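You operate a simulated robot arm through the tools that you are given. There is no shell and no other tool. Be economical: measure what you need, move in short steps, check, and stop when the job is done.

The job below is to be done with a simulated robot arm. You get a single attempt, and the scene is never put back.

## Task
Water-test the gutter: fill it to the 2 L line from the cooling pipe.
Fine: open the inlet valve first, shut both valves after, then pull the bung, lay it on the shelf and let it drain.

Only the result counts: the job must be done as asked and must still hold three seconds after the hand-in. Knocking over, shifting, dropping, spilling or breaking anything else fails it.

## Robot
A 7-joint arm with a two-finger parallel gripper on a trunk, on a base that drives. Base frame: it is fixed to the floor where the robot stands at the start and does not move with it; the origin is under the middle of the robot, x ahead of it, y to its left, z up. Lengths are in m, angles in rad, forces in N, time in s.
With the tool pointing down near the work surface it reaches from about 0.22 to 0.74 m from the robot's upright axis, wherever it stands. Its first joint turns from -2.897 to 2.897 rad. Places, roughly: inlet valve [0.5, 0, 0.7]; gutter [0.2, 0.8, 0.7]; cooling valve [0.4, 0.2, 0.7]; bore of the drain [0.1, 1.1, 0.7]; free end of the hung tool shelf [0.6, -0.5, 0.7]; tap lever [0.5, 0.4, 0.9]; gutter cam [0.2, 0.4, 0.6]. Payload 1.57 kg.
The tool frame sits at the grasp point between the pads (the TCP): z along the fingers, y along the line on which they close. The tips reach 0.03 m beyond it. Largest opening 0.11 m; finger width 0.024, thickness 0.012; the body of the gripper, 0.048 by 0.112 m, starts 0.078 m behind the TCP.
Orientation is that of the tool frame in the base frame, as [roll, pitch, yaw] about the fixed x, y, z axes, in that order (R = Rz(yaw) Ry(pitch) Rx(roll)). With the fingers straight down and closing along the base's y, the tool's x points along the base's -x, its y along +y and its z along -z.

## Interface
- The arm moves only by the tool step_arm. Its argument "rows" is a list of rows, each an object (a shift or turn left out is 0, a gripper value left out holds the last) with "slide": the shift along the tool's x, y, z in m, a list of three; "rotation": the turn, a rotation vector about the tool's x, y, z in rad, a list of three; "hand": the opening in per cent of the stroke, from 0 (shut) to 100 (fully open). In form: [{"slide": [dx, dy, dz], "rotation": [ax, ay, az], "hand": hand}, ...]. A call has 1 to 10 rows; each row shifts and turns the commanded pose from where the row before left it, along the tool's axes as they then stand. A row lasts 0.2 s, in which the tool goes at most 0.05 m and 0.15 rad; a call with a longer step from one row to the next is refused whole, and so is a gripper value outside its range. Where a pose cannot be reached the arm comes as near as it can. A force on the tool above 40 N (or 10 N above the force at the start of the call, whichever is more), or a blocked arm, ends the call early, and 0.2 s more pass. The fingers move at their own pace (about 0.045 m/s each) and stop on an object; they squeeze with about 32 N. The grip force told is the motor's: it shows also when the fingers shut on nothing. Time passes only in rows, and 0.2 s behind the last, so rows that do not move let the fingers close. It gives the time, the measured TCP pose, the force on the tool (base axes), the opening and the grip force at its end, in the units of the frame above (readings bear some noise).
- Cameras (640 x 400 px; columns grow to the right, rows downward): "scene" is now at [-0.0054, 0.1919, 1.4698]; the picture's right is [0.56, -0.83, 0.00], its down [-0.72, -0.48, -0.51] and it looks along [0.42, 0.28, -0.86] (base axes); focal length 256 px, centre (320, 200). "wrist" rides on the gripper at [0.07, 0.016, -0.141] in the tool frame; the picture's right is [-0.23, 0.97, 0.00], its down [-0.86, -0.20, -0.48] and it looks along [-0.47, -0.11, 0.88] (tool axes); focal length 222 px, centre (320, 200).
- snapshot(camera): a new picture of that camera. No time passes.
- raise_lower(by): slides the trunk up (or, below 0, down) by that many m; the arm and the scene camera ride with it, the base frame stays. It gives what a move gives, with no picture.
- steer(legs): drives the robot by 1 to 6 legs, each [ahead, turn to the left] in m and rad, along the robot's own axes; the way and the turn of a leg run together, so that a leg with both is an arc; at most 1.5 m and 3.142 rad a leg. The arm and the cameras ride along, it lands a little off, and it stops where it bumps. It gives what a move gives.
- pan_tilt(pan, tilt): turns the head with the scene camera to pan (to the left, within 2.705 rad either way) and tilt (down, from -0.506 to 1.204), counted from straight ahead of the robot. It gives what a move gives.
- probe_pixels(camera, pixels): for up to 12 pixels [column, row] of the newest picture of that camera ("zoom" is the newest enlarged one), the place [x, y, z] in the base frame of the surface seen there, good to about 0.002 m. No time passes.
- zoom(camera, box): a new picture of the part [left, top, right, bottom] of that camera's present view, enlarged. No time passes.
- close_job(): hands the job in; it is judged then, once.

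Keep the steps short. Do not move on a guess: measure, check each grasp and each placing, and mend mistakes. In all there are 80 turns and 48 pictures (those below and enlarged ones count). Leave the gripper open and the arm clear of the work at the hand-in unless told otherwise, and finish with a single line.

The tools are called after ">>>" as name(argument=value, ...) on one line, values as JSON. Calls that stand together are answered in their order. step_arm: Moves the arm, as the interface text tells. Its arguments: {"type":"object","properties":{"rows":{"type":"array","items":{"type":"object","properties":{"slide":{"type":"array","items":{"type":"number"}},"rotation":{"type":"array","items":{"type":"number"}},"hand":{"type":"number"}}}}},"required":["rows"]} The other tools are called the same way: raise_lower (by) slides the trunk up or down; steer (legs) drives the base; pan_tilt (pan, tilt) turns the head that bears the scene camera; snapshot (camera) takes a picture; probe_pixels (camera, pixels) gives the place of the surface under pixels of a picture; zoom (camera, box) takes an enlarged picture of a part of a camera's view; close_job () hands the job in.

At the start:

```text
time_s: 0.0
tool_pos: [0.4733, 0.2915, 1.0271]
tcp_rot: [3.141, 0.0, 3.14]
ft_force: [-0.5, 0.2, -0.6]
finger_gap: 0.1102
gripper_force: 0.0
trunk travel left (down, up): [-0.425, 0.165]
robot x, y, heading: [-0.0016, -0.0003, -0.002]
head pan, tilt: [0.588, 1.04]
```

scene: 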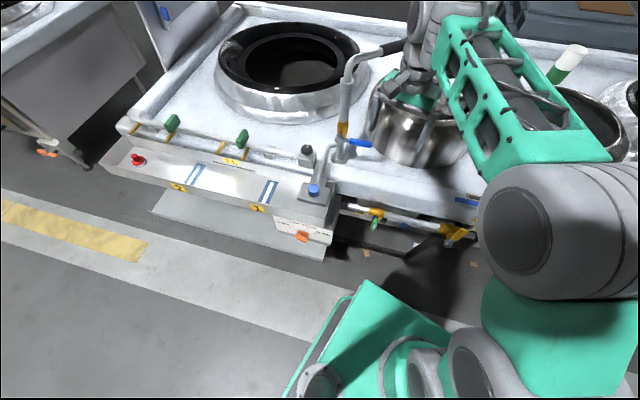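
wrist: 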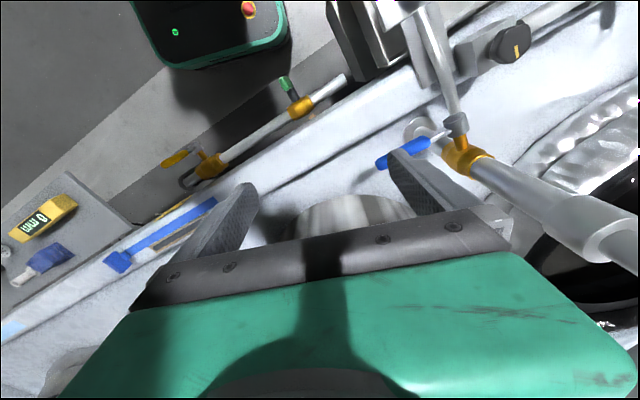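

I see the gutter with a red bung near (138,160), line marks at (195,175) and (268,190), and valves near (376,213) and (455,232). I'll zoom in on these to read the details.

>>> zoom(camera="scene", box=[100, 110, 340, 260])

>>> zoom(camera="scene", box=[280, 120, 500, 260])

>>> zoom(camera="wrist", box=[0, 0, 560, 350])

```text
2.67 times, centred on (220, 185) of scene
```

zoom: 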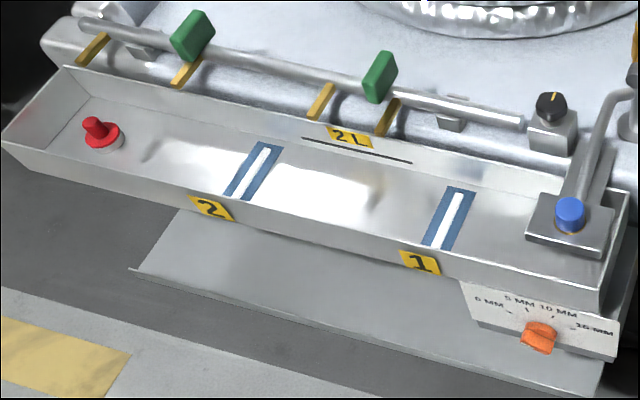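

```text
2.86 times, centred on (390, 190) of scene
```

zoom: 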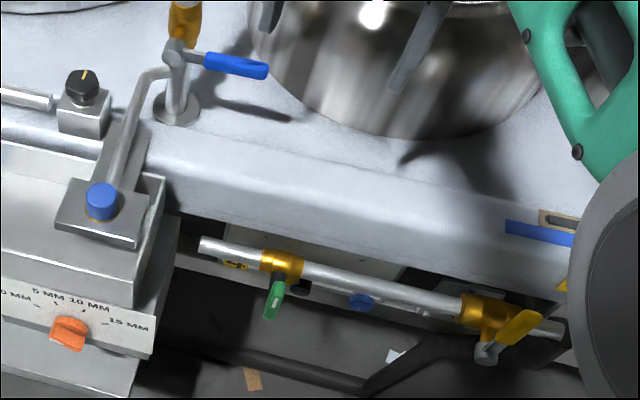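

```text
1.14 times, centred on (280, 175) of wrist
```

zoom: 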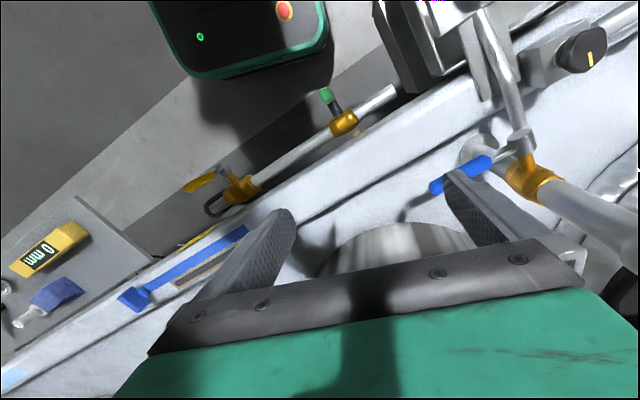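

The gutter has cam dial (orange), a bung (red), a 2L line on the back wall. I'll probe the key points in the scene picture: bung, gutter corners, 2L line, valve handles, cam knob, pipe end.

>>> probe_pixels(camera="scene", pixels=[[136, 157], [102, 162], [126, 136], [325, 228], [233, 166], [352, 209], [376, 212], [374, 224], [447, 241], [458, 231], [302, 237], [313, 189]])

>>> probe_pixels(camera="wrist", pixels=[[40, 218], [40, 262], [175, 158], [208, 168], [283, 83], [300, 107], [340, 80], [60, 180], [140, 250], [195, 215], [515, 45], [410, 152]])

>>> pan_tilt(pan=-0.6, tilt=0.9)

>>> snapshot(camera="scene")

```text
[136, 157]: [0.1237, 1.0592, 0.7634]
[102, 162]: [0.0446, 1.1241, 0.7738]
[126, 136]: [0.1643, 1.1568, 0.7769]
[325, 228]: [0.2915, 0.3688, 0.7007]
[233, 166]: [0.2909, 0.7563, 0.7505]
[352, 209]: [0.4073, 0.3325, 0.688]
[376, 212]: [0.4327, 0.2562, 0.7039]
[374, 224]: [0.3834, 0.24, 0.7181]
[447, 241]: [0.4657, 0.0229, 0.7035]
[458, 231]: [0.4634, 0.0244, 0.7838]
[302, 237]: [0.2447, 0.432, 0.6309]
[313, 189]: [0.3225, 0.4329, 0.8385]
```

```text
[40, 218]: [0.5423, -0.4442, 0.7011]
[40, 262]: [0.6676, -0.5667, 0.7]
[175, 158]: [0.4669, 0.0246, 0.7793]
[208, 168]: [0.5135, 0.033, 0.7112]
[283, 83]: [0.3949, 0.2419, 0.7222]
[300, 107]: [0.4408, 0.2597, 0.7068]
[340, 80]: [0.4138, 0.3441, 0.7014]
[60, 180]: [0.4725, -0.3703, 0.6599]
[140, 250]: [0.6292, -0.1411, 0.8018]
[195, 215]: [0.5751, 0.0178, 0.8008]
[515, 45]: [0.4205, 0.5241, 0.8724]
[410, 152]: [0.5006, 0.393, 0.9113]
```

```text
time_s: 1.4
tool_pos: [0.4734, 0.2906, 1.0273]
tcp_rot: [3.141, 0.001, -3.141]
ft_force: [0.1, 0.4, -0.3]
finger_gap: 0.11
gripper_force: 0.1
trunk travel left (down, up): [-0.425, 0.165]
robot x, y, heading: [0.0042, -0.0028, 0.006]
head pan, tilt: [-0.6, 0.901]
```

```text
42 pictures are left
```

scene: 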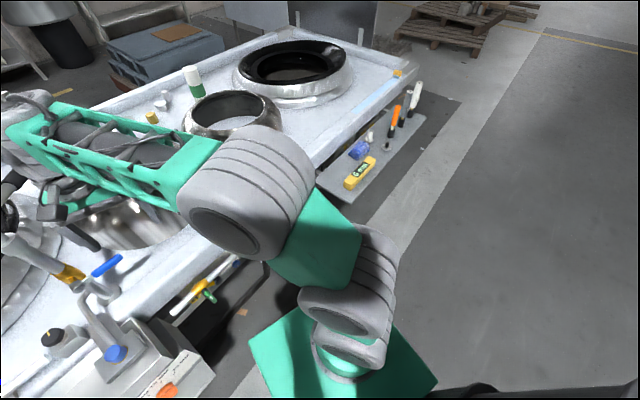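

The shelf is on the right at (340-460, 100-200). I'll zoom on it.

>>> zoom(camera="scene", box=[310, 60, 470, 220])

>>> probe_pixels(camera="scene", pixels=[[328, 183], [350, 205], [400, 168], [460, 100], [430, 120], [385, 170], [360, 172], [359, 150], [398, 113], [420, 85], [410, 145]])

```text
2.50 times, centred on (390, 140) of scene
```

zoom: 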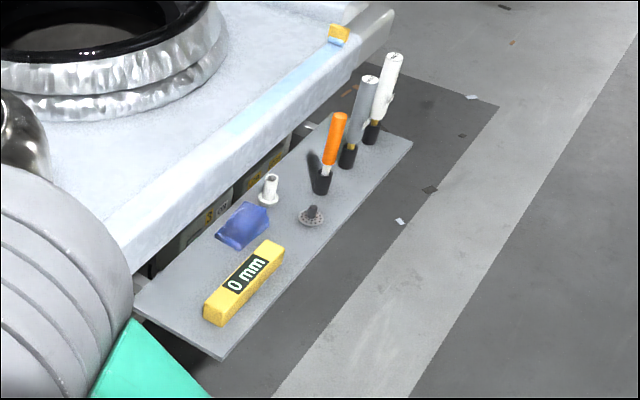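

```text
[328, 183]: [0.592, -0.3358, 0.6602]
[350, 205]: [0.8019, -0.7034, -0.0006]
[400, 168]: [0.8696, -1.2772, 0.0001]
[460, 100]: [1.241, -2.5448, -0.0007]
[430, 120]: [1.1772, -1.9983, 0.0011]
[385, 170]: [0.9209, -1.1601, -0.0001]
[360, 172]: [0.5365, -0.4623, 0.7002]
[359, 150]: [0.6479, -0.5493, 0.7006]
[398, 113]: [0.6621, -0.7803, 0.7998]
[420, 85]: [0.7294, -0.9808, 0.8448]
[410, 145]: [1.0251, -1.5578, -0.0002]
```

Probing the shelf surface in the zoomed picture to map corners and free spots.

>>> probe_pixels(camera="zoom", pixels=[[138, 290], [218, 355], [180, 290], [200, 265], [408, 145], [290, 265], [270, 205], [310, 215], [350, 190], [280, 240], [340, 110], [240, 350]])

>>> pan_tilt(pan=0.4, tilt=0.9)

>>> snapshot(camera="scene")

```text
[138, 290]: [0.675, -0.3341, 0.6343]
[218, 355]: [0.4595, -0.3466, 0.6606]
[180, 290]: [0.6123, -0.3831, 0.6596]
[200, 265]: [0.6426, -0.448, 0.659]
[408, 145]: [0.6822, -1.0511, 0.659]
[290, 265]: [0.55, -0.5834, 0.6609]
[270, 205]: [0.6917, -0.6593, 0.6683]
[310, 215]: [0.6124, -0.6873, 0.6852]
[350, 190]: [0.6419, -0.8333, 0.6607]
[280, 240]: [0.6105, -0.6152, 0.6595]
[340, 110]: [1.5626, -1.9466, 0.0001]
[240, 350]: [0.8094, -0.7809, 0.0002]
```

```text
time_s: 2.7
tool_pos: [0.4729, 0.2905, 1.0261]
tcp_rot: [-3.141, 0.0, -3.141]
ft_force: [0.1, 0.3, -0.2]
finger_gap: 0.1098
gripper_force: 0.0
trunk travel left (down, up): [-0.425, 0.165]
robot x, y, heading: [0.0018, -0.0013, -0.007]
head pan, tilt: [0.4, 0.901]
```

```text
40 pictures are left
```

scene: 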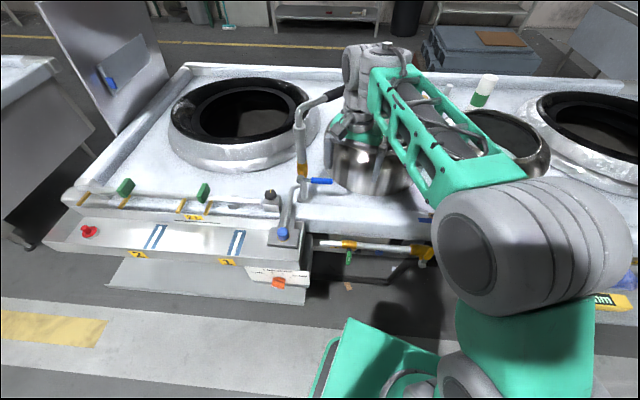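

I'll zoom on the pipe and valves and the gutter inlet end.

>>> zoom(camera="scene", box=[300, 220, 450, 300])

>>> zoom(camera="scene", box=[220, 160, 350, 300])

```text
4.27 times, centred on (375, 260) of scene
```

zoom: 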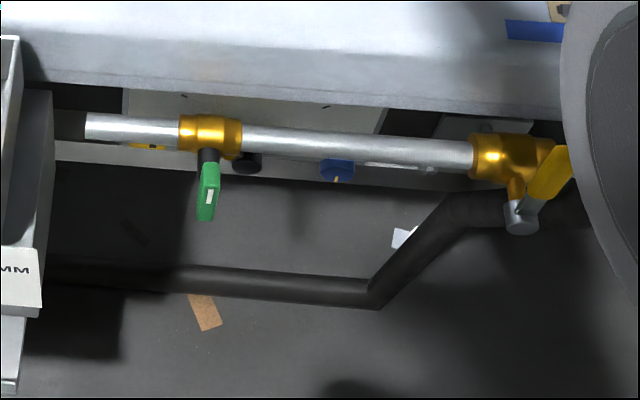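

```text
2.86 times, centred on (285, 230) of scene
```

zoom: 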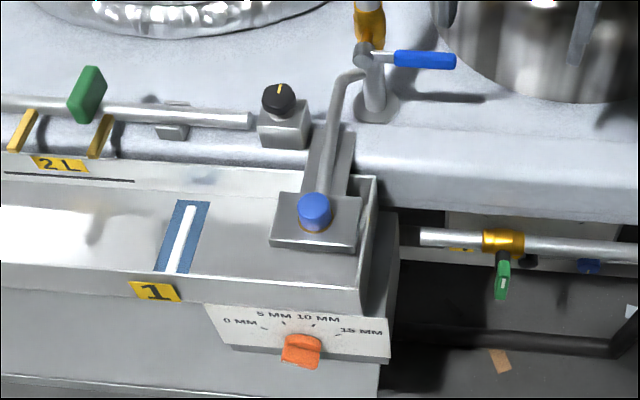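

Next I bring the wrist camera over the valves: move sideways first (−x 0.083, −y 0.23), then down 0.127, staying in front of the table.

>>> step_arm(rows=[{"slide": [0.0166, -0.046, 0]}, {"slide": [0.0166, -0.046, 0]}, {"slide": [0.0166, -0.046, 0]}, {"slide": [0.0166, -0.046, 0]}, {"slide": [0.0166, -0.046, 0]}, {"slide": [0, 0, 0.042]}, {"slide": [0, 0, 0.042]}, {"slide": [0, 0, 0.042]}])

>>> snapshot(camera="wrist")

```text
time_s: 4.5
tool_pos: [0.3894, 0.0607, 0.902]
tcp_rot: [3.141, 0.002, 3.141]
ft_force: [0.6, 0.1, 0.5]
finger_gap: 0.1098
gripper_force: 0.1
trunk travel left (down, up): [-0.425, 0.165]
robot x, y, heading: [0.0033, 0.0015, -0.002]
head pan, tilt: [0.4, 0.901]
```

```text
37 pictures are left
```

wrist: 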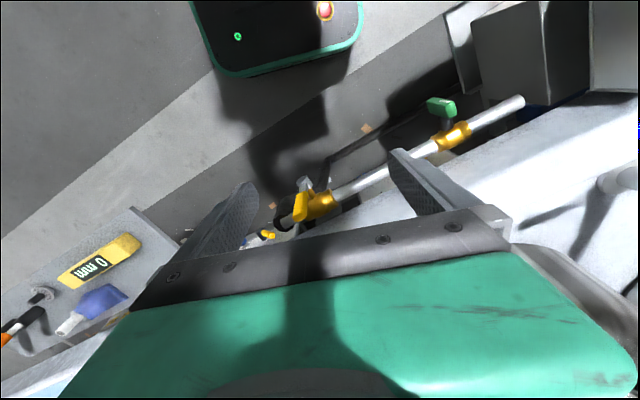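

The valves appear at (315,205) and (450,120). Zooming on both and probing.

>>> zoom(camera="wrist", box=[240, 80, 540, 260])

```text
2.13 times, centred on (390, 170) of wrist
```

zoom: 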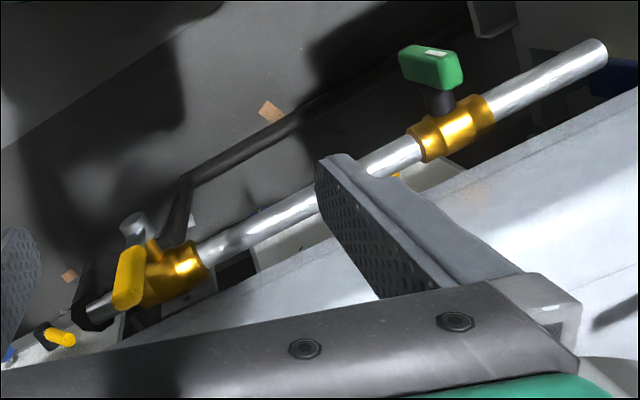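

Probing points on both handles and the pipe end.

>>> probe_pixels(camera="zoom", pixels=[[405, 55], [432, 52], [455, 62], [432, 78], [455, 82], [440, 103], [450, 125], [603, 48], [118, 300], [138, 255], [135, 225], [185, 270]])

>>> zoom(camera="scene", box=[270, 220, 390, 290])

>>> probe_pixels(camera="zoom", pixels=[[390, 165], [390, 190], [380, 220], [385, 145], [400, 130], [240, 130], [190, 140], [240, 100], [200, 160], [150, 90], [75, 280], [100, 310]])

```text
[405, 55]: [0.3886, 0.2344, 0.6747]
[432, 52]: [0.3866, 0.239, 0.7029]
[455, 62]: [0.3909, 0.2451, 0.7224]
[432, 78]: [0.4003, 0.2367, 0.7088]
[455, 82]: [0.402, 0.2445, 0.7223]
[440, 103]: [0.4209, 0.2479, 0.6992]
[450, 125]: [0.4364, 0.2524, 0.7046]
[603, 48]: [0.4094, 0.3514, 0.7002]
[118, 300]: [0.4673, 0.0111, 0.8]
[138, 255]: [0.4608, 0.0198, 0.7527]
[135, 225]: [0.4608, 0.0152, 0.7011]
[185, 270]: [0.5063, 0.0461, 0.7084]
```

```text
5.33 times, centred on (330, 255) of scene
```

zoom: 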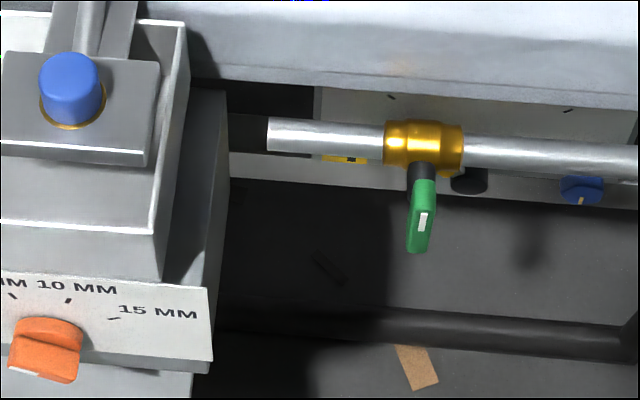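

```text
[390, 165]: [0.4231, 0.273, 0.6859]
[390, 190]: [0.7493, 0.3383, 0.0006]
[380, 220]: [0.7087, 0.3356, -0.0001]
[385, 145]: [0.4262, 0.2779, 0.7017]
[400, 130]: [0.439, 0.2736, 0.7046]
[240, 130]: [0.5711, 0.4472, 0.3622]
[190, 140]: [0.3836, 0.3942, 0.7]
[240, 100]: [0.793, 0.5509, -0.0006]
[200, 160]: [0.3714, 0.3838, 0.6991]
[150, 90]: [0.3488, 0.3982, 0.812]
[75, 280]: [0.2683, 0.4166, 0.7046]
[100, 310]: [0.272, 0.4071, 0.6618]
```

Probing the green handle's extent.

>>> probe_pixels(camera="zoom", pixels=[[425, 183], [432, 195], [430, 215], [423, 215], [418, 247], [412, 240], [425, 245], [413, 200], [422, 170], [40, 325], [20, 375], [75, 375]])

```text
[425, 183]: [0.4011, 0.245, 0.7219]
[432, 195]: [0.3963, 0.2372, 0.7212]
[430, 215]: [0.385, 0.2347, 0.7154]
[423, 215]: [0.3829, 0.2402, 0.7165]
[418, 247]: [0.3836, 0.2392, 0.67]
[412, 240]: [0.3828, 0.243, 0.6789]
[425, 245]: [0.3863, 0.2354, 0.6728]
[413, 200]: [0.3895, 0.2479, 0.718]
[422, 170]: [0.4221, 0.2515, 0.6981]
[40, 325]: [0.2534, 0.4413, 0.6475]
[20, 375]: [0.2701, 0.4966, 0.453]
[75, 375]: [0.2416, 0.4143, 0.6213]
```

The green handle is a vertical bar (z 0.666–0.722) on a stem along the table normal; the yellow lever stands upright (z 0.70–0.80). Both sit perpendicular to the pipe, so they're shut. I want the gripper horizontal for turning, which needs the robot further back. First I'll check the floor behind.

>>> pan_tilt(pan=2.7, tilt=0.6)

>>> snapshot(camera="scene")

```text
time_s: 6.6
tool_pos: [0.3883, 0.061, 0.9027]
tcp_rot: [-3.141, -0.001, 3.141]
ft_force: [0.4, -0.3, 0.4]
finger_gap: 0.11
gripper_force: 0.0
trunk travel left (down, up): [-0.425, 0.165]
robot x, y, heading: [-0.0015, 0.0016, 0.003]
head pan, tilt: [2.7, 0.6]
```

```text
34 pictures are left
```

scene: 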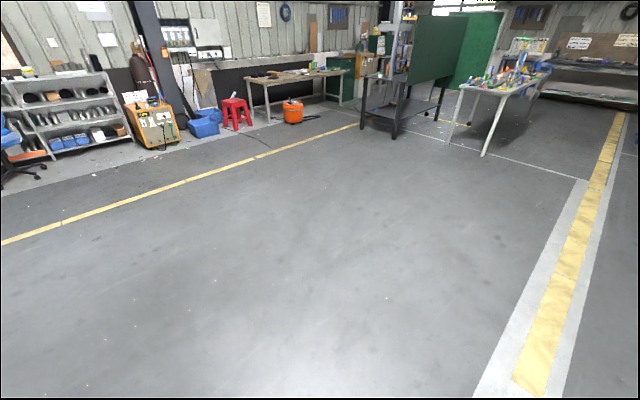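

Floor behind is clear. Drive back 0.2 m and turn left 0.31 rad so the robot faces the table squarely, and look forward again.

>>> steer(legs=[[-0.2, 0], [0, 0.315]])

>>> pan_tilt(pan=0.2, tilt=0.9)

>>> snapshot(camera="scene")

```text
time_s: 9.2
tool_pos: [0.1509, 0.1763, 0.9019]
tcp_rot: [-3.141, 0.0, -2.834]
ft_force: [-0.3, -0.3, 0.7]
finger_gap: 0.1101
gripper_force: 0.1
trunk travel left (down, up): [-0.425, 0.165]
robot x, y, heading: [-0.2007, -0.0004, 0.307]
head pan, tilt: [2.7, 0.6]
```

```text
time_s: 11.5
tool_pos: [0.1522, 0.176, 0.9026]
tcp_rot: [3.141, 0.0, -2.834]
ft_force: [0.3, -0.4, -0.9]
finger_gap: 0.1101
gripper_force: 0.1
trunk travel left (down, up): [-0.425, 0.165]
robot x, y, heading: [-0.1959, 0.0038, 0.31]
head pan, tilt: [0.201, 0.901]
```

```text
33 pictures are left
```

scene: 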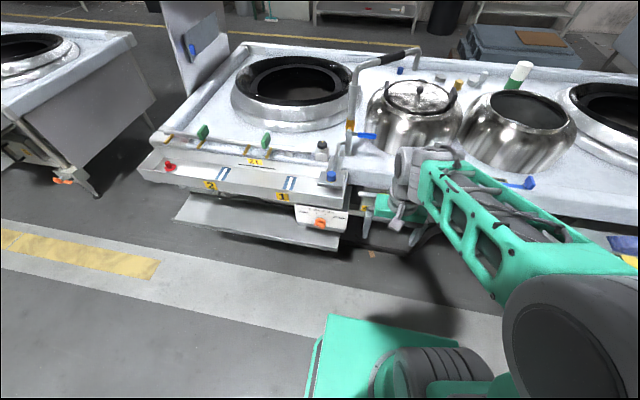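

The view is clear. I slide the tool 0.14 m forward (toward the table, still in front of it) and start pitching the fingers to horizontal.

>>> step_arm(rows=[{"slide": [-0.047, 0, 0]}, {"slide": [-0.047, 0, 0]}, {"slide": [-0.047, 0, 0]}, {"rotation": [0, -0.15, 0]}, {"rotation": [0, -0.15, 0]}, {"rotation": [0, -0.15, 0]}, {"rotation": [0, -0.15, 0]}, {"rotation": [0, -0.15, 0]}, {"rotation": [0, -0.15, 0]}, {"rotation": [0, -0.15, 0]}])

>>> step_arm(rows=[{"rotation": [0, -0.15, 0]}, {"rotation": [0, -0.15, 0]}, {"rotation": [0, -0.15, 0]}, {"rotation": [0, -0.0708, 0]}, {}])

```text
time_s: 13.7
tool_pos: [0.2862, 0.2174, 0.9014]
tcp_rot: [-3.139, 1.05, -2.832]
ft_force: [0.1, 0.5, -0.7]
finger_gap: 0.1098
gripper_force: 0.0
trunk travel left (down, up): [-0.425, 0.165]
robot x, y, heading: [-0.1999, 0.0035, 0.307]
head pan, tilt: [0.201, 0.901]
```

```text
time_s: 14.9
tool_pos: [0.2856, 0.2178, 0.9027]
tcp_rot: [0.767, 1.57, 1.072]
ft_force: [-0.2, 0.2, -0.5]
finger_gap: 0.11
gripper_force: 0.1
trunk travel left (down, up): [-0.425, 0.165]
robot x, y, heading: [-0.1977, -0.0019, 0.311]
head pan, tilt: [0.201, 0.901]
```

Fingers are horizontal now. Move sideways −0.242 and down 0.16 to face the yellow lever, then look.

>>> step_arm(rows=[{"slide": [0.023, -0.0346, 0]}, {"slide": [0.023, -0.0346, 0]}, {"slide": [0.023, -0.0346, 0]}, {"slide": [0.023, -0.0346, 0]}, {"slide": [0.023, -0.0346, 0]}, {"slide": [0.023, -0.0346, 0]}, {"slide": [0.023, -0.0346, 0]}, {}])

>>> snapshot(camera="wrist")

```text
time_s: 16.7
tool_pos: [0.3608, -0.0133, 0.7394]
tcp_rot: [2.387, 1.569, 2.694]
ft_force: [0.1, -1.0, 0.3]
finger_gap: 0.1102
gripper_force: 0.1
trunk travel left (down, up): [-0.425, 0.165]
robot x, y, heading: [-0.2023, 0.0013, 0.309]
head pan, tilt: [0.201, 0.901]
```

```text
32 pictures are left
```

wrist: 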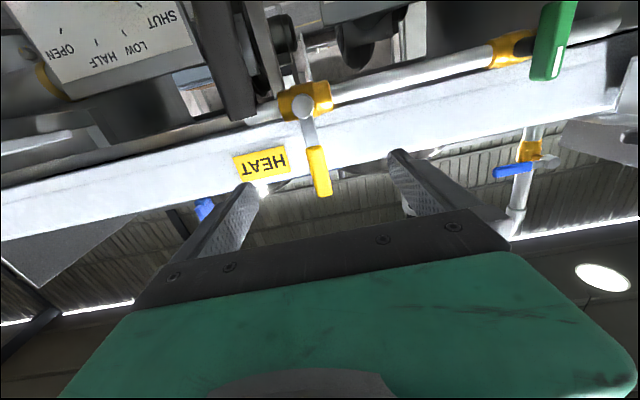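

From below I see the hub at (302,105) and the yellow grip at (318,175). Probing.

>>> probe_pixels(camera="wrist", pixels=[[302, 105], [308, 130], [316, 155], [320, 175], [323, 190], [311, 175], [329, 175], [545, 70], [555, 45], [562, 10], [530, 70], [300, 90]])

>>> zoom(camera="wrist", box=[240, 60, 400, 220])

```text
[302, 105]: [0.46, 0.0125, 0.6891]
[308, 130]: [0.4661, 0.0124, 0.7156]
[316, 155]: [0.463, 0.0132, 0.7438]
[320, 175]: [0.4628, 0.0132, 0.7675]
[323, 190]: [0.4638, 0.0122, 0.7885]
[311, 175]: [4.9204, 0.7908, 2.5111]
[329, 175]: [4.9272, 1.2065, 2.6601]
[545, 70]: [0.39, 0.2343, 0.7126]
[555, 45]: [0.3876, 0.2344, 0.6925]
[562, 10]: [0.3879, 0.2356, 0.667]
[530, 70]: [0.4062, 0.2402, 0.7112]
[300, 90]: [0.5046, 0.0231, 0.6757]
```

```text
2.50 times, centred on (320, 140) of wrist
```

zoom: 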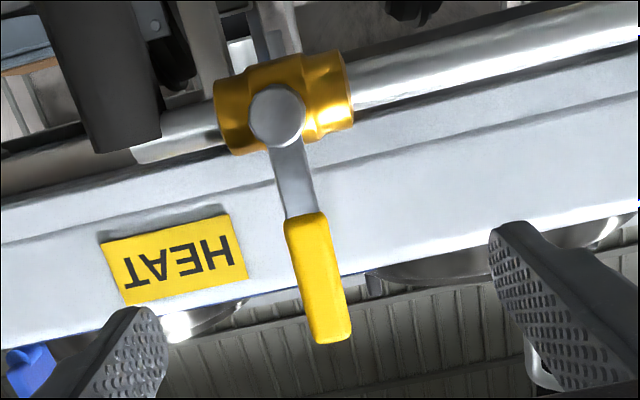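

Lever: hub axis z≈0.69, grip z 0.745–0.80, front face at 0.445 along the table normal; pipe front ≈0.48. I'll advance 0.097, up 0.02, with fingers half open, then close on the grip.

>>> step_arm(rows=[{"slide": [-0.02, -0.002, 0], "hand": 50}, {"slide": [0, 0, 0.033]}, {"slide": [0, 0, 0.032]}, {"slide": [0, 0, 0.032]}, {}, {"hand": 0}, {}, {}, {}, {}])

>>> zoom(camera="wrist", box=[160, 60, 480, 260])

```text
time_s: 18.9
tool_pos: [0.4304, 0.0162, 0.76]
tcp_rot: [-0.418, 1.569, -0.114]
ft_force: [1.2, -9.1, 0.1]
finger_gap: 0.0258
gripper_force: 37.1
out of reach, approached as far as the arm can: row 4
trunk travel left (down, up): [-0.425, 0.165]
robot x, y, heading: [-0.201, -0.0004, 0.306]
head pan, tilt: [0.201, 0.901]
```

```text
2.00 times, centred on (320, 160) of wrist
```

zoom: 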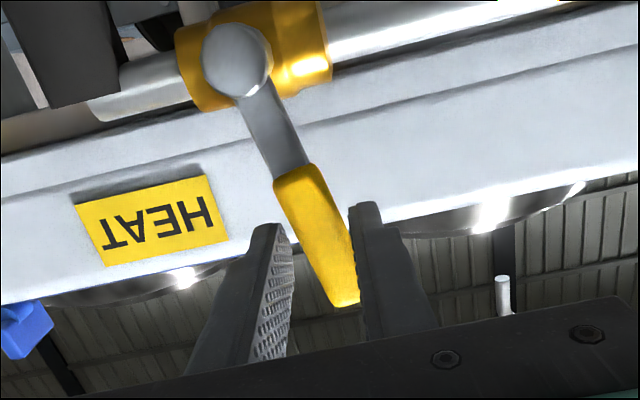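

The arm ran out of reach 2 cm short, though the lever has already turned about 10° to the left — so it turns that way. I open, back off, and bring the base 0.08 m nearer.

>>> step_arm(rows=[{"hand": 60}, {}, {}, {"slide": [0, 0, -0.03]}, {"slide": [0, 0, -0.03]}, {}])

>>> steer(legs=[[0.08, 0]])

>>> snapshot(camera="wrist")

```text
time_s: 20.3
tool_pos: [0.3739, -0.0031, 0.7598]
tcp_rot: [-1.075, 1.57, -0.768]
ft_force: [-0.6, -0.2, 0.0]
finger_gap: 0.0661
gripper_force: 0.1
trunk travel left (down, up): [-0.425, 0.165]
robot x, y, heading: [-0.2001, 0.0008, 0.306]
head pan, tilt: [0.201, 0.901]
```

```text
time_s: 21.3
tool_pos: [0.4505, 0.0224, 0.7608]
tcp_rot: [-0.141, 1.57, 0.167]
ft_force: [0.7, 0.2, -0.2]
finger_gap: 0.066
gripper_force: 0.1
trunk travel left (down, up): [-0.425, 0.165]
robot x, y, heading: [-0.1254, 0.024, 0.307]
head pan, tilt: [0.201, 0.901]
```

```text
29 pictures are left
```

wrist: 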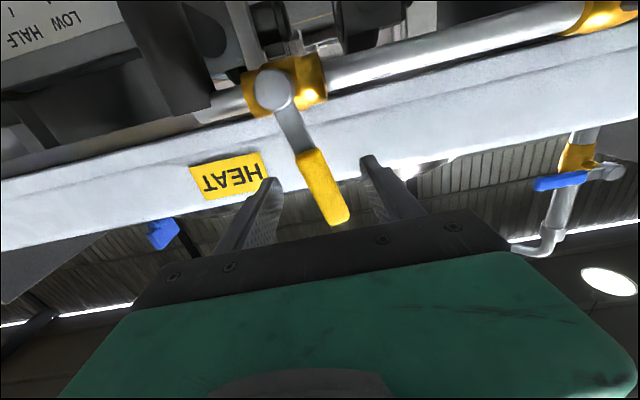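

TCP is now right (0.436 along normal) and the lever is between the fingers, tilted ~0.17 rad. Align, close, and start the arc to the left (3 rows).

>>> step_arm(rows=[{"rotation": [0, 0, -0.15]}, {"hand": 0}, {}, {}, {}, {}, {"slide": [0.0008, 0.0105, 0], "rotation": [0, 0, -0.15]}, {"slide": [0.0008, 0.0105, 0], "rotation": [0, 0, -0.15]}, {"slide": [0.0008, 0.0105, 0], "rotation": [0, 0, -0.15]}])

```text
time_s: 23.3
tool_pos: [0.441, 0.0486, 0.7464]
tcp_rot: [-1.575, 0.968, -1.267]
ft_force: [10.6, -14.9, 0.1]
finger_gap: 0.021
gripper_force: 33.6
trunk travel left (down, up): [-0.425, 0.165]
robot x, y, heading: [-0.1223, 0.0267, 0.31]
head pan, tilt: [0.201, 0.901]
```

Grip holds (gap 0.021) and the lever follows with ~18 N. Continue the arc.

>>> step_arm(rows=[{"slide": [0.0008, 0.0105, 0], "rotation": [0, 0, -0.15]}, {"slide": [0.0008, 0.0105, 0], "rotation": [0, 0, -0.15]}, {"slide": [0.0008, 0.0105, 0], "rotation": [0, 0, -0.15]}, {"slide": [0.0008, 0.0105, 0], "rotation": [0, 0, -0.15]}, {"slide": [0.0008, 0.0105, 0], "rotation": [0, 0, -0.15]}, {}])

>>> snapshot(camera="wrist")

```text
time_s: 24.7
tool_pos: [0.4337, 0.0761, 0.7053]
tcp_rot: [-1.569, 0.221, -1.264]
ft_force: [0.8, -19.9, 3.5]
finger_gap: 0.0205
gripper_force: 34.6
trunk travel left (down, up): [-0.425, 0.165]
robot x, y, heading: [-0.1223, 0.026, 0.305]
head pan, tilt: [0.201, 0.901]
```

```text
28 pictures are left
```

wrist: 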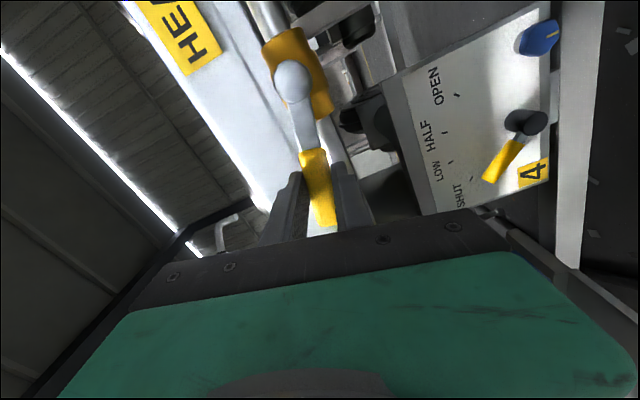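

About 0.22 rad remains to horizontal. Finish with two rows, then open and look.

>>> step_arm(rows=[{"slide": [0.0014, 0.0105, 0], "rotation": [0, 0, -0.15]}, {"slide": [0.001, 0.005, 0], "rotation": [0, 0, -0.075]}, {}])

>>> step_arm(rows=[{"hand": 40}, {}, {}, {"slide": [0, 0, -0.04]}, {"slide": [0, 0, -0.04]}, {}])

>>> snapshot(camera="wrist")

```text
time_s: 25.5
tool_pos: [0.4324, 0.0788, 0.6891]
tcp_rot: [-1.572, -0.004, -1.259]
ft_force: [0.9, -1.7, -1.4]
finger_gap: 0.0207
gripper_force: 34.3
trunk travel left (down, up): [-0.425, 0.165]
robot x, y, heading: [-0.1247, 0.0234, 0.309]
head pan, tilt: [0.201, 0.901]
```

```text
time_s: 26.9
tool_pos: [0.3546, 0.0541, 0.6914]
tcp_rot: [-1.571, -0.003, -1.263]
ft_force: [0.1, -0.5, -0.6]
finger_gap: 0.0444
gripper_force: 0.0
trunk travel left (down, up): [-0.425, 0.165]
robot x, y, heading: [-0.1244, 0.0253, 0.308]
head pan, tilt: [0.201, 0.901]
```

```text
27 pictures are left
```

wrist: 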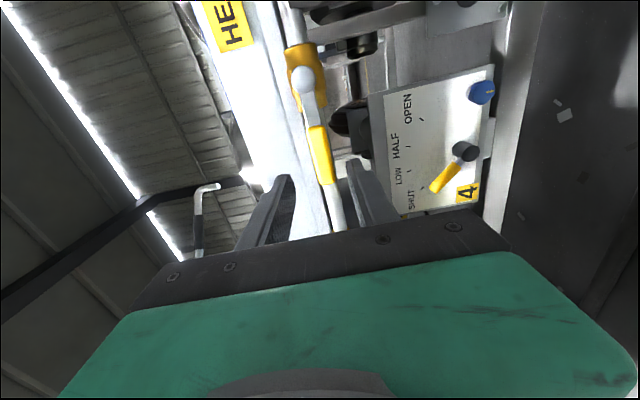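

Yellow lever now lies along the pipe: inlet open. Before going on I check the gutter for any flow, while moving left 0.1685 to the green handle and rotating the fingers back to close horizontally.

>>> zoom(camera="scene", box=[120, 100, 400, 260])

>>> step_arm(rows=[{"slide": [-0.0421, 0, 0]}, {"slide": [-0.0421, 0, 0]}, {"slide": [-0.0421, 0, 0]}, {"slide": [-0.0421, 0, 0]}, {"rotation": [0, 0, 0.15]}, {"rotation": [0, 0, 0.15]}, {"rotation": [0, 0, 0.15]}, {"rotation": [0, 0, 0.15]}, {"rotation": [0, 0, 0.15]}, {"rotation": [0, 0, 0.15]}])

>>> step_arm(rows=[{"rotation": [0, 0, 0.15]}, {"rotation": [0, 0, 0.15]}, {"rotation": [0, 0, 0.15]}, {"rotation": [0, 0, 0.15]}, {"rotation": [0, 0, 0.07]}, {}])

>>> snapshot(camera="wrist")

```text
2.29 times, centred on (260, 180) of scene
```

zoom: 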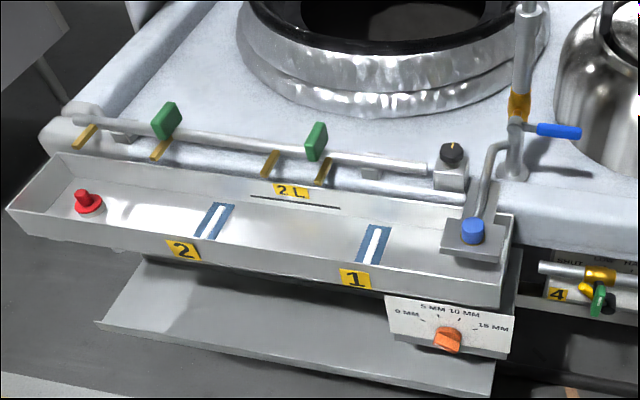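

```text
time_s: 29.1
tool_pos: [0.3056, 0.2142, 0.6892]
tcp_rot: [-1.572, 0.898, -1.265]
ft_force: [-0.6, 0.6, 0.7]
finger_gap: 0.0439
gripper_force: 0.1
trunk travel left (down, up): [-0.425, 0.165]
robot x, y, heading: [-0.1235, 0.0243, 0.306]
head pan, tilt: [0.201, 0.901]
```

```text
time_s: 30.5
tool_pos: [0.3051, 0.2137, 0.6889]
tcp_rot: [-1.73, 1.568, -1.424]
ft_force: [-0.3, -0.5, 0.3]
finger_gap: 0.044
gripper_force: 0.0
trunk travel left (down, up): [-0.425, 0.165]
robot x, y, heading: [-0.123, 0.0263, 0.302]
head pan, tilt: [0.201, 0.901]
```

```text
25 pictures are left
```

wrist: 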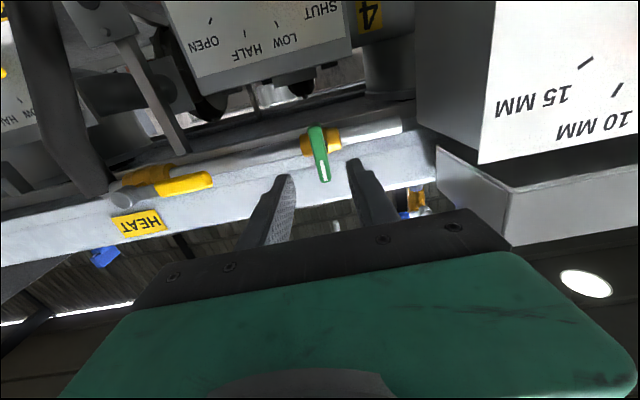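

Gutter dry, green handle between the fingers with its white pointer up. Advance 0.083 along the tool, up 0.003, and close.

>>> step_arm(rows=[{"slide": [-0.004, 0.0015, 0.03]}, {"slide": [0, 0, 0.03]}, {"slide": [0, 0, 0.023]}, {}, {"hand": 0}, {}, {}, {}])

>>> pan_tilt(pan=0.5, tilt=0.8)

>>> snapshot(camera="scene")

```text
time_s: 32.3
tool_pos: [0.3852, 0.2392, 0.6932]
tcp_rot: [-1.69, 1.566, -1.385]
ft_force: [3.7, -6.8, -1.0]
finger_gap: 0.0175
gripper_force: 32.3
trunk travel left (down, up): [-0.425, 0.165]
robot x, y, heading: [-0.1237, 0.0238, 0.307]
head pan, tilt: [0.201, 0.901]
```

```text
time_s: 33.1
tool_pos: [0.3849, 0.2394, 0.6933]
tcp_rot: [-1.701, 1.566, -1.396]
ft_force: [4.7, -10.9, -0.7]
finger_gap: 0.0176
gripper_force: 32.0
trunk travel left (down, up): [-0.425, 0.165]
robot x, y, heading: [-0.1245, 0.0247, 0.31]
head pan, tilt: [0.499, 0.799]
```

```text
24 pictures are left
```

scene: 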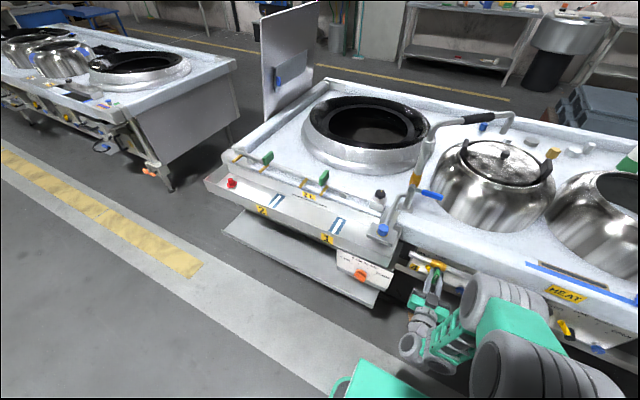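

Holding the green bar (gap 0.0175). Turn it half way (5 × −0.15 rad) and look for flow.

>>> step_arm(rows=[{"rotation": [0, 0, -0.15]}, {"rotation": [0, 0, -0.15]}, {"rotation": [0, 0, -0.15]}, {"rotation": [0, 0, -0.15]}, {"rotation": [0, 0, -0.15]}])

>>> zoom(camera="scene", box=[200, 130, 480, 310])

```text
time_s: 34.3
tool_pos: [0.3853, 0.2423, 0.6934]
tcp_rot: [-1.575, 0.812, -1.263]
ft_force: [-0.8, 14.7, -3.4]
finger_gap: 0.0173
gripper_force: 32.6
trunk travel left (down, up): [-0.425, 0.165]
robot x, y, heading: [-0.1227, 0.0228, 0.311]
head pan, tilt: [0.499, 0.799]
```

```text
2.22 times, centred on (340, 220) of scene
```

zoom: 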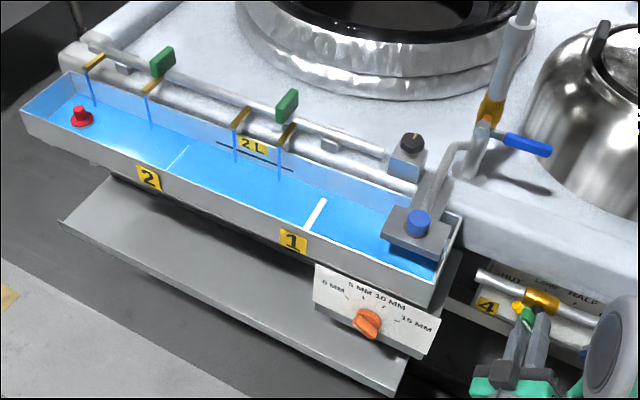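

Water is flowing from the nozzles and rising fast. No time passes while I look, so I zoom on the 2L line.

>>> zoom(camera="scene", box=[270, 170, 350, 230])

>>> probe_pixels(camera="zoom", pixels=[[320, 200], [200, 200], [320, 150], [320, 100], [300, 120], [400, 200], [150, 100], [200, 140], [450, 160], [320, 170], [320, 130], [250, 250]])

```text
6.67 times, centred on (310, 200) of scene
```

zoom: 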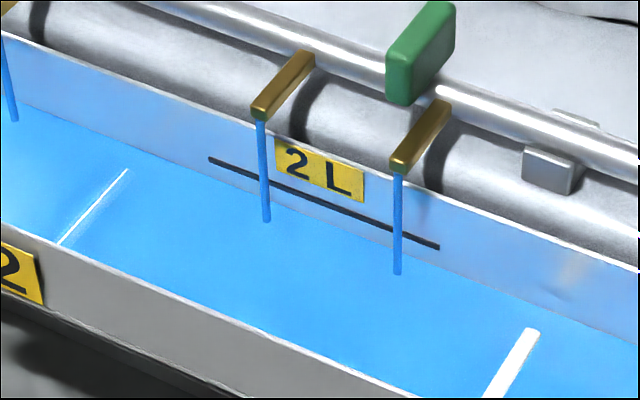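

```text
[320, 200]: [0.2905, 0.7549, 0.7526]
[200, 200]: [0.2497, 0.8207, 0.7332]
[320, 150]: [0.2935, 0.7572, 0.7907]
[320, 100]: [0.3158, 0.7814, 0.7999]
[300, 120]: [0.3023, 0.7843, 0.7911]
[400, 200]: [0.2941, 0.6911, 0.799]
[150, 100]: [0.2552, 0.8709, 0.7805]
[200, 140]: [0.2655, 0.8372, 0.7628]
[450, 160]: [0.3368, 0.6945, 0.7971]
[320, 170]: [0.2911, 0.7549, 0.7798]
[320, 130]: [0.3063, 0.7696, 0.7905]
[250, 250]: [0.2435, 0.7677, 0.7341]
```

Water surface z≈0.734, 2L line z≈0.751. To stay safe I shut the handle again now, then measure how much a cycle adds.

>>> step_arm(rows=[{"rotation": [0, 0, 0.15]}, {"rotation": [0, 0, 0.15]}, {"rotation": [0, 0, 0.15]}, {"rotation": [0, 0, 0.15]}, {"rotation": [0, 0, 0.15]}])

>>> zoom(camera="scene", box=[270, 170, 350, 230])

>>> probe_pixels(camera="zoom", pixels=[[250, 250], [300, 300], [200, 230], [100, 150], [450, 350], [320, 203], [420, 243], [215, 162], [350, 300], [150, 250]])

```text
time_s: 35.5
tool_pos: [0.3855, 0.2395, 0.6948]
tcp_rot: [-1.381, 1.566, -1.074]
ft_force: [6.1, 2.9, 1.8]
finger_gap: 0.0174
gripper_force: 32.7
trunk travel left (down, up): [-0.425, 0.165]
robot x, y, heading: [-0.1244, 0.0266, 0.303]
head pan, tilt: [0.499, 0.799]
```

```text
6.67 times, centred on (310, 200) of scene
```

zoom: 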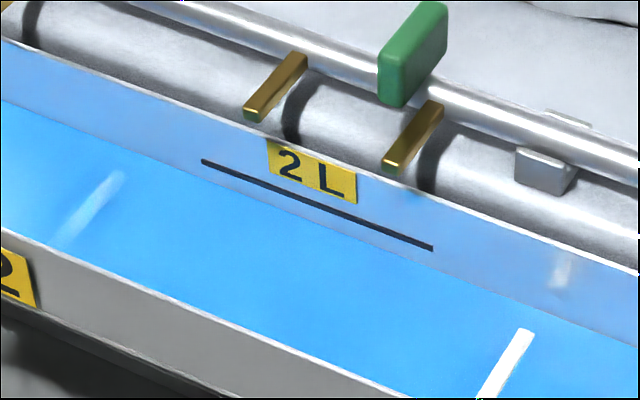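

```text
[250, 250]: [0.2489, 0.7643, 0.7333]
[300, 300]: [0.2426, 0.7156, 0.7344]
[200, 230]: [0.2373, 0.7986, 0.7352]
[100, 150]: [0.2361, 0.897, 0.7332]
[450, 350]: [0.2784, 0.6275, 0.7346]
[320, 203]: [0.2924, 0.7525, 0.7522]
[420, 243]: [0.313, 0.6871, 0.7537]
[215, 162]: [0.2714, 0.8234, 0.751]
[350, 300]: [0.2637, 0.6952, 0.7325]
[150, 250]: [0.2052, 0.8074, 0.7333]
```

Level ≈0.7337 with flow stopped; 17 mm or so to go. Repeat one identical open–close cycle in one call and measure again.

>>> step_arm(rows=[{"rotation": [0, 0, -0.15]}, {"rotation": [0, 0, -0.15]}, {"rotation": [0, 0, -0.15]}, {"rotation": [0, 0, -0.15]}, {"rotation": [0, 0, -0.15]}, {"rotation": [0, 0, 0.15]}, {"rotation": [0, 0, 0.15]}, {"rotation": [0, 0, 0.15]}, {"rotation": [0, 0, 0.15]}, {"rotation": [0, 0, 0.15]}])

>>> zoom(camera="scene", box=[270, 170, 350, 230])

>>> probe_pixels(camera="zoom", pixels=[[250, 250], [300, 300], [200, 230], [100, 150], [450, 350], [320, 203], [420, 243], [215, 162], [350, 300], [150, 250], [400, 300], [300, 260]])

```text
time_s: 37.7
tool_pos: [0.3846, 0.2392, 0.6935]
tcp_rot: [-1.689, 1.568, -1.384]
ft_force: [12.3, -4.8, 2.0]
finger_gap: 0.0177
gripper_force: 32.1
trunk travel left (down, up): [-0.425, 0.165]
robot x, y, heading: [-0.1235, 0.0269, 0.308]
head pan, tilt: [0.499, 0.799]
```

```text
6.67 times, centred on (310, 200) of scene
```

zoom: 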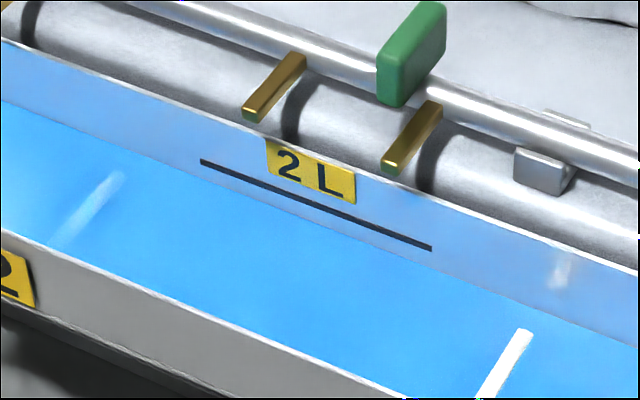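

```text
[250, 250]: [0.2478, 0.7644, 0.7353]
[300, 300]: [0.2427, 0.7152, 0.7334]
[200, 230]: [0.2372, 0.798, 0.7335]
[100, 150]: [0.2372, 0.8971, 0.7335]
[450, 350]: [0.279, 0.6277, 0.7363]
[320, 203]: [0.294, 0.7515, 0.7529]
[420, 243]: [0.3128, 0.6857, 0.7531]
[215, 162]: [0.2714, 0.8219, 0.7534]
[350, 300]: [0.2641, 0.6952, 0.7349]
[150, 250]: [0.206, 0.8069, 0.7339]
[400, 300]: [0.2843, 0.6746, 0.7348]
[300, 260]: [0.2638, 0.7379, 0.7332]
```

Only ≈+0.5 mm per cycle — the flow is gentle. Now open fully (−1.57 rad) and hold the handle while timing.

>>> step_arm(rows=[{"rotation": [0, 0, -0.15]}, {"rotation": [0, 0, -0.15]}, {"rotation": [0, 0, -0.15]}, {"rotation": [0, 0, -0.15]}, {"rotation": [0, 0, -0.15]}, {"rotation": [0, 0, -0.15]}, {"rotation": [0, 0, -0.15]}, {"rotation": [0, 0, -0.15]}, {"rotation": [0, 0, -0.15]}, {"rotation": [0, 0, -0.15]}])

>>> step_arm(rows=[{"rotation": [0, 0, -0.07]}, {}, {}, {}, {}])

>>> zoom(camera="scene", box=[270, 170, 350, 230])

>>> probe_pixels(camera="zoom", pixels=[[250, 250], [300, 300], [200, 230], [100, 150], [450, 350], [320, 203], [420, 243], [215, 162], [350, 300], [150, 250], [400, 300], [300, 260]])

```text
time_s: 39.9
tool_pos: [0.3832, 0.2401, 0.6897]
tcp_rot: [-1.579, 0.063, -1.264]
ft_force: [0.8, 17.8, -21.9]
finger_gap: 0.0177
gripper_force: 32.5
trunk travel left (down, up): [-0.425, 0.165]
robot x, y, heading: [-0.1232, 0.0279, 0.306]
head pan, tilt: [0.499, 0.799]
```

```text
time_s: 41.1
tool_pos: [0.3841, 0.239, 0.6906]
tcp_rot: [-1.579, -0.003, -1.265]
ft_force: [-0.2, -14.6, -36.7]
finger_gap: 0.0176
gripper_force: 32.1
trunk travel left (down, up): [-0.425, 0.165]
robot x, y, heading: [-0.1215, 0.025, 0.307]
head pan, tilt: [0.499, 0.799]
```

```text
6.67 times, centred on (310, 200) of scene
```

zoom: 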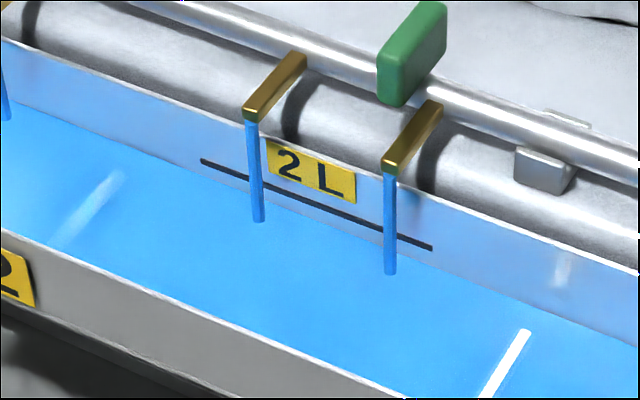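

```text
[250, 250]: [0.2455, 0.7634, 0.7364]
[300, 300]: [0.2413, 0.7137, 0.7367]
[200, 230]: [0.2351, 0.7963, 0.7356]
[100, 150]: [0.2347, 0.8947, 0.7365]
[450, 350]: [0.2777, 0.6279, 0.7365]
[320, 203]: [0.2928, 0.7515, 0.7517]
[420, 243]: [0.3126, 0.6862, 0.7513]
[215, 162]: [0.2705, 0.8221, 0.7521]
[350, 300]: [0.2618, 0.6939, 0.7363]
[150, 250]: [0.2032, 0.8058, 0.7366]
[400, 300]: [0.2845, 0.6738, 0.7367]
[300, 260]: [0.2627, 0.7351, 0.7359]
```

Level 0.7364, so ≈0.9 mm/s; ≈16 mm to go. I relieve the side load (2 mm down) and wait 3 calls, then measure.

>>> step_arm(rows=[{"slide": [0.001, 0.002, 0]}, {}, {}, {}, {}, {}, {}, {}, {}, {}])

>>> step_arm(rows=[{}, {}, {}, {}, {}, {}, {}, {}, {}, {}])

>>> step_arm(rows=[{}, {}, {}, {}, {}, {}, {}, {}, {}, {}])

>>> zoom(camera="scene", box=[270, 170, 350, 230])

>>> probe_pixels(camera="zoom", pixels=[[250, 250], [300, 300], [200, 230], [100, 150], [450, 350], [320, 203], [420, 243], [215, 162], [350, 300], [150, 250], [400, 300], [300, 260]])

```text
time_s: 43.3
tool_pos: [0.3839, 0.2396, 0.689]
tcp_rot: [-1.576, -0.003, -1.261]
ft_force: [-21.1, 3.9, -22.6]
finger_gap: 0.0173
gripper_force: 32.2
trunk travel left (down, up): [-0.425, 0.165]
robot x, y, heading: [-0.1263, 0.0242, 0.307]
head pan, tilt: [0.499, 0.799]
```

```text
time_s: 45.5
tool_pos: [0.3837, 0.2399, 0.6901]
tcp_rot: [-1.577, -0.002, -1.263]
ft_force: [-20.0, 3.4, -23.9]
finger_gap: 0.0175
gripper_force: 33.0
trunk travel left (down, up): [-0.425, 0.165]
robot x, y, heading: [-0.1222, 0.023, 0.307]
head pan, tilt: [0.499, 0.799]
```

```text
time_s: 47.7
tool_pos: [0.3835, 0.2407, 0.6902]
tcp_rot: [-1.576, -0.003, -1.263]
ft_force: [-19.6, 2.2, -23.7]
finger_gap: 0.0174
gripper_force: 32.5
trunk travel left (down, up): [-0.425, 0.165]
robot x, y, heading: [-0.1257, 0.0263, 0.31]
head pan, tilt: [0.499, 0.799]
```

```text
6.67 times, centred on (310, 200) of scene
```

zoom: 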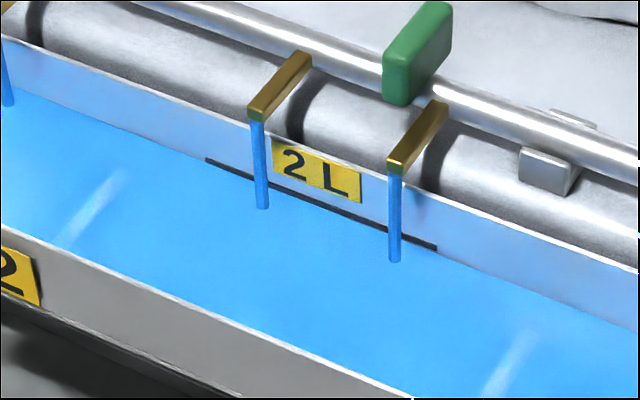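

```text
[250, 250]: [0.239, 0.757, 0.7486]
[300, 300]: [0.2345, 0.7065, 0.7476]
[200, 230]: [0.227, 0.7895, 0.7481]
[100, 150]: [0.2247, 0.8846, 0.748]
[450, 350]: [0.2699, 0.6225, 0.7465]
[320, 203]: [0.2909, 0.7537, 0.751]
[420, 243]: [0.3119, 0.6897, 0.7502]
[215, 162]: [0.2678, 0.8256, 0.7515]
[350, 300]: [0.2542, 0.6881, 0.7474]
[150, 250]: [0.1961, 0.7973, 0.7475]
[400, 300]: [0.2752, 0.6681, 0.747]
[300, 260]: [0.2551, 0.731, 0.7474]
```

Level 0.7476, line ≈0.7515–0.752; rate 1.7 mm/s. I wait 1.0 s more and start shutting; then finish shutting and measure.

>>> step_arm(rows=[{}, {}, {}, {}, {"slide": [-0.0005, -0.001, 0], "rotation": [0, 0, 0.15]}, {"slide": [-0.0005, -0.001, 0], "rotation": [0, 0, 0.15]}, {"rotation": [0, 0, 0.15]}, {"rotation": [0, 0, 0.15]}, {"rotation": [0, 0, 0.15]}, {"rotation": [0, 0, 0.15]}])

>>> step_arm(rows=[{"rotation": [0, 0, 0.15]}, {"rotation": [0, 0, 0.15]}, {"rotation": [0, 0, 0.15]}, {"rotation": [0, 0, 0.15]}, {"rotation": [0, 0, 0.07]}, {}])

>>> zoom(camera="scene", box=[270, 170, 350, 230])

>>> probe_pixels(camera="zoom", pixels=[[250, 250], [300, 300], [200, 230], [100, 150], [450, 350], [320, 203], [420, 243], [215, 162], [350, 300], [150, 250], [400, 300], [300, 260]])

```text
time_s: 49.9
tool_pos: [0.3836, 0.2407, 0.6913]
tcp_rot: [-1.577, 0.899, -1.27]
ft_force: [-7.0, -3.4, -27.9]
finger_gap: 0.0177
gripper_force: 32.2
trunk travel left (down, up): [-0.425, 0.165]
robot x, y, heading: [-0.126, 0.0293, 0.303]
head pan, tilt: [0.499, 0.799]
```

```text
time_s: 51.3
tool_pos: [0.3845, 0.2387, 0.6945]
tcp_rot: [-0.964, 1.566, -0.658]
ft_force: [1.6, -7.8, -10.3]
finger_gap: 0.0177
gripper_force: 32.1
trunk travel left (down, up): [-0.425, 0.165]
robot x, y, heading: [-0.123, 0.0253, 0.303]
head pan, tilt: [0.499, 0.799]
```

```text
6.67 times, centred on (310, 200) of scene
```

zoom: 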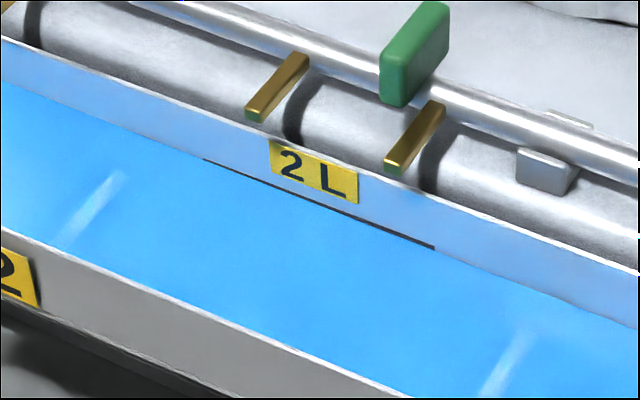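

```text
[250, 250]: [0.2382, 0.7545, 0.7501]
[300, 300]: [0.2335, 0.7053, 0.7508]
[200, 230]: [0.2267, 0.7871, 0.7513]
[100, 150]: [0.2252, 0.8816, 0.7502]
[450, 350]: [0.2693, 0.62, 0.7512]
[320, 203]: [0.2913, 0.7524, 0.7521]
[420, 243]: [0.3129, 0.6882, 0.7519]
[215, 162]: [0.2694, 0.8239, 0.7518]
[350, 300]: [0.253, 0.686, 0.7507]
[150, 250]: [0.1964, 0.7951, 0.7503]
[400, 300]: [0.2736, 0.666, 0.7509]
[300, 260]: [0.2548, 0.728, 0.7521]
```

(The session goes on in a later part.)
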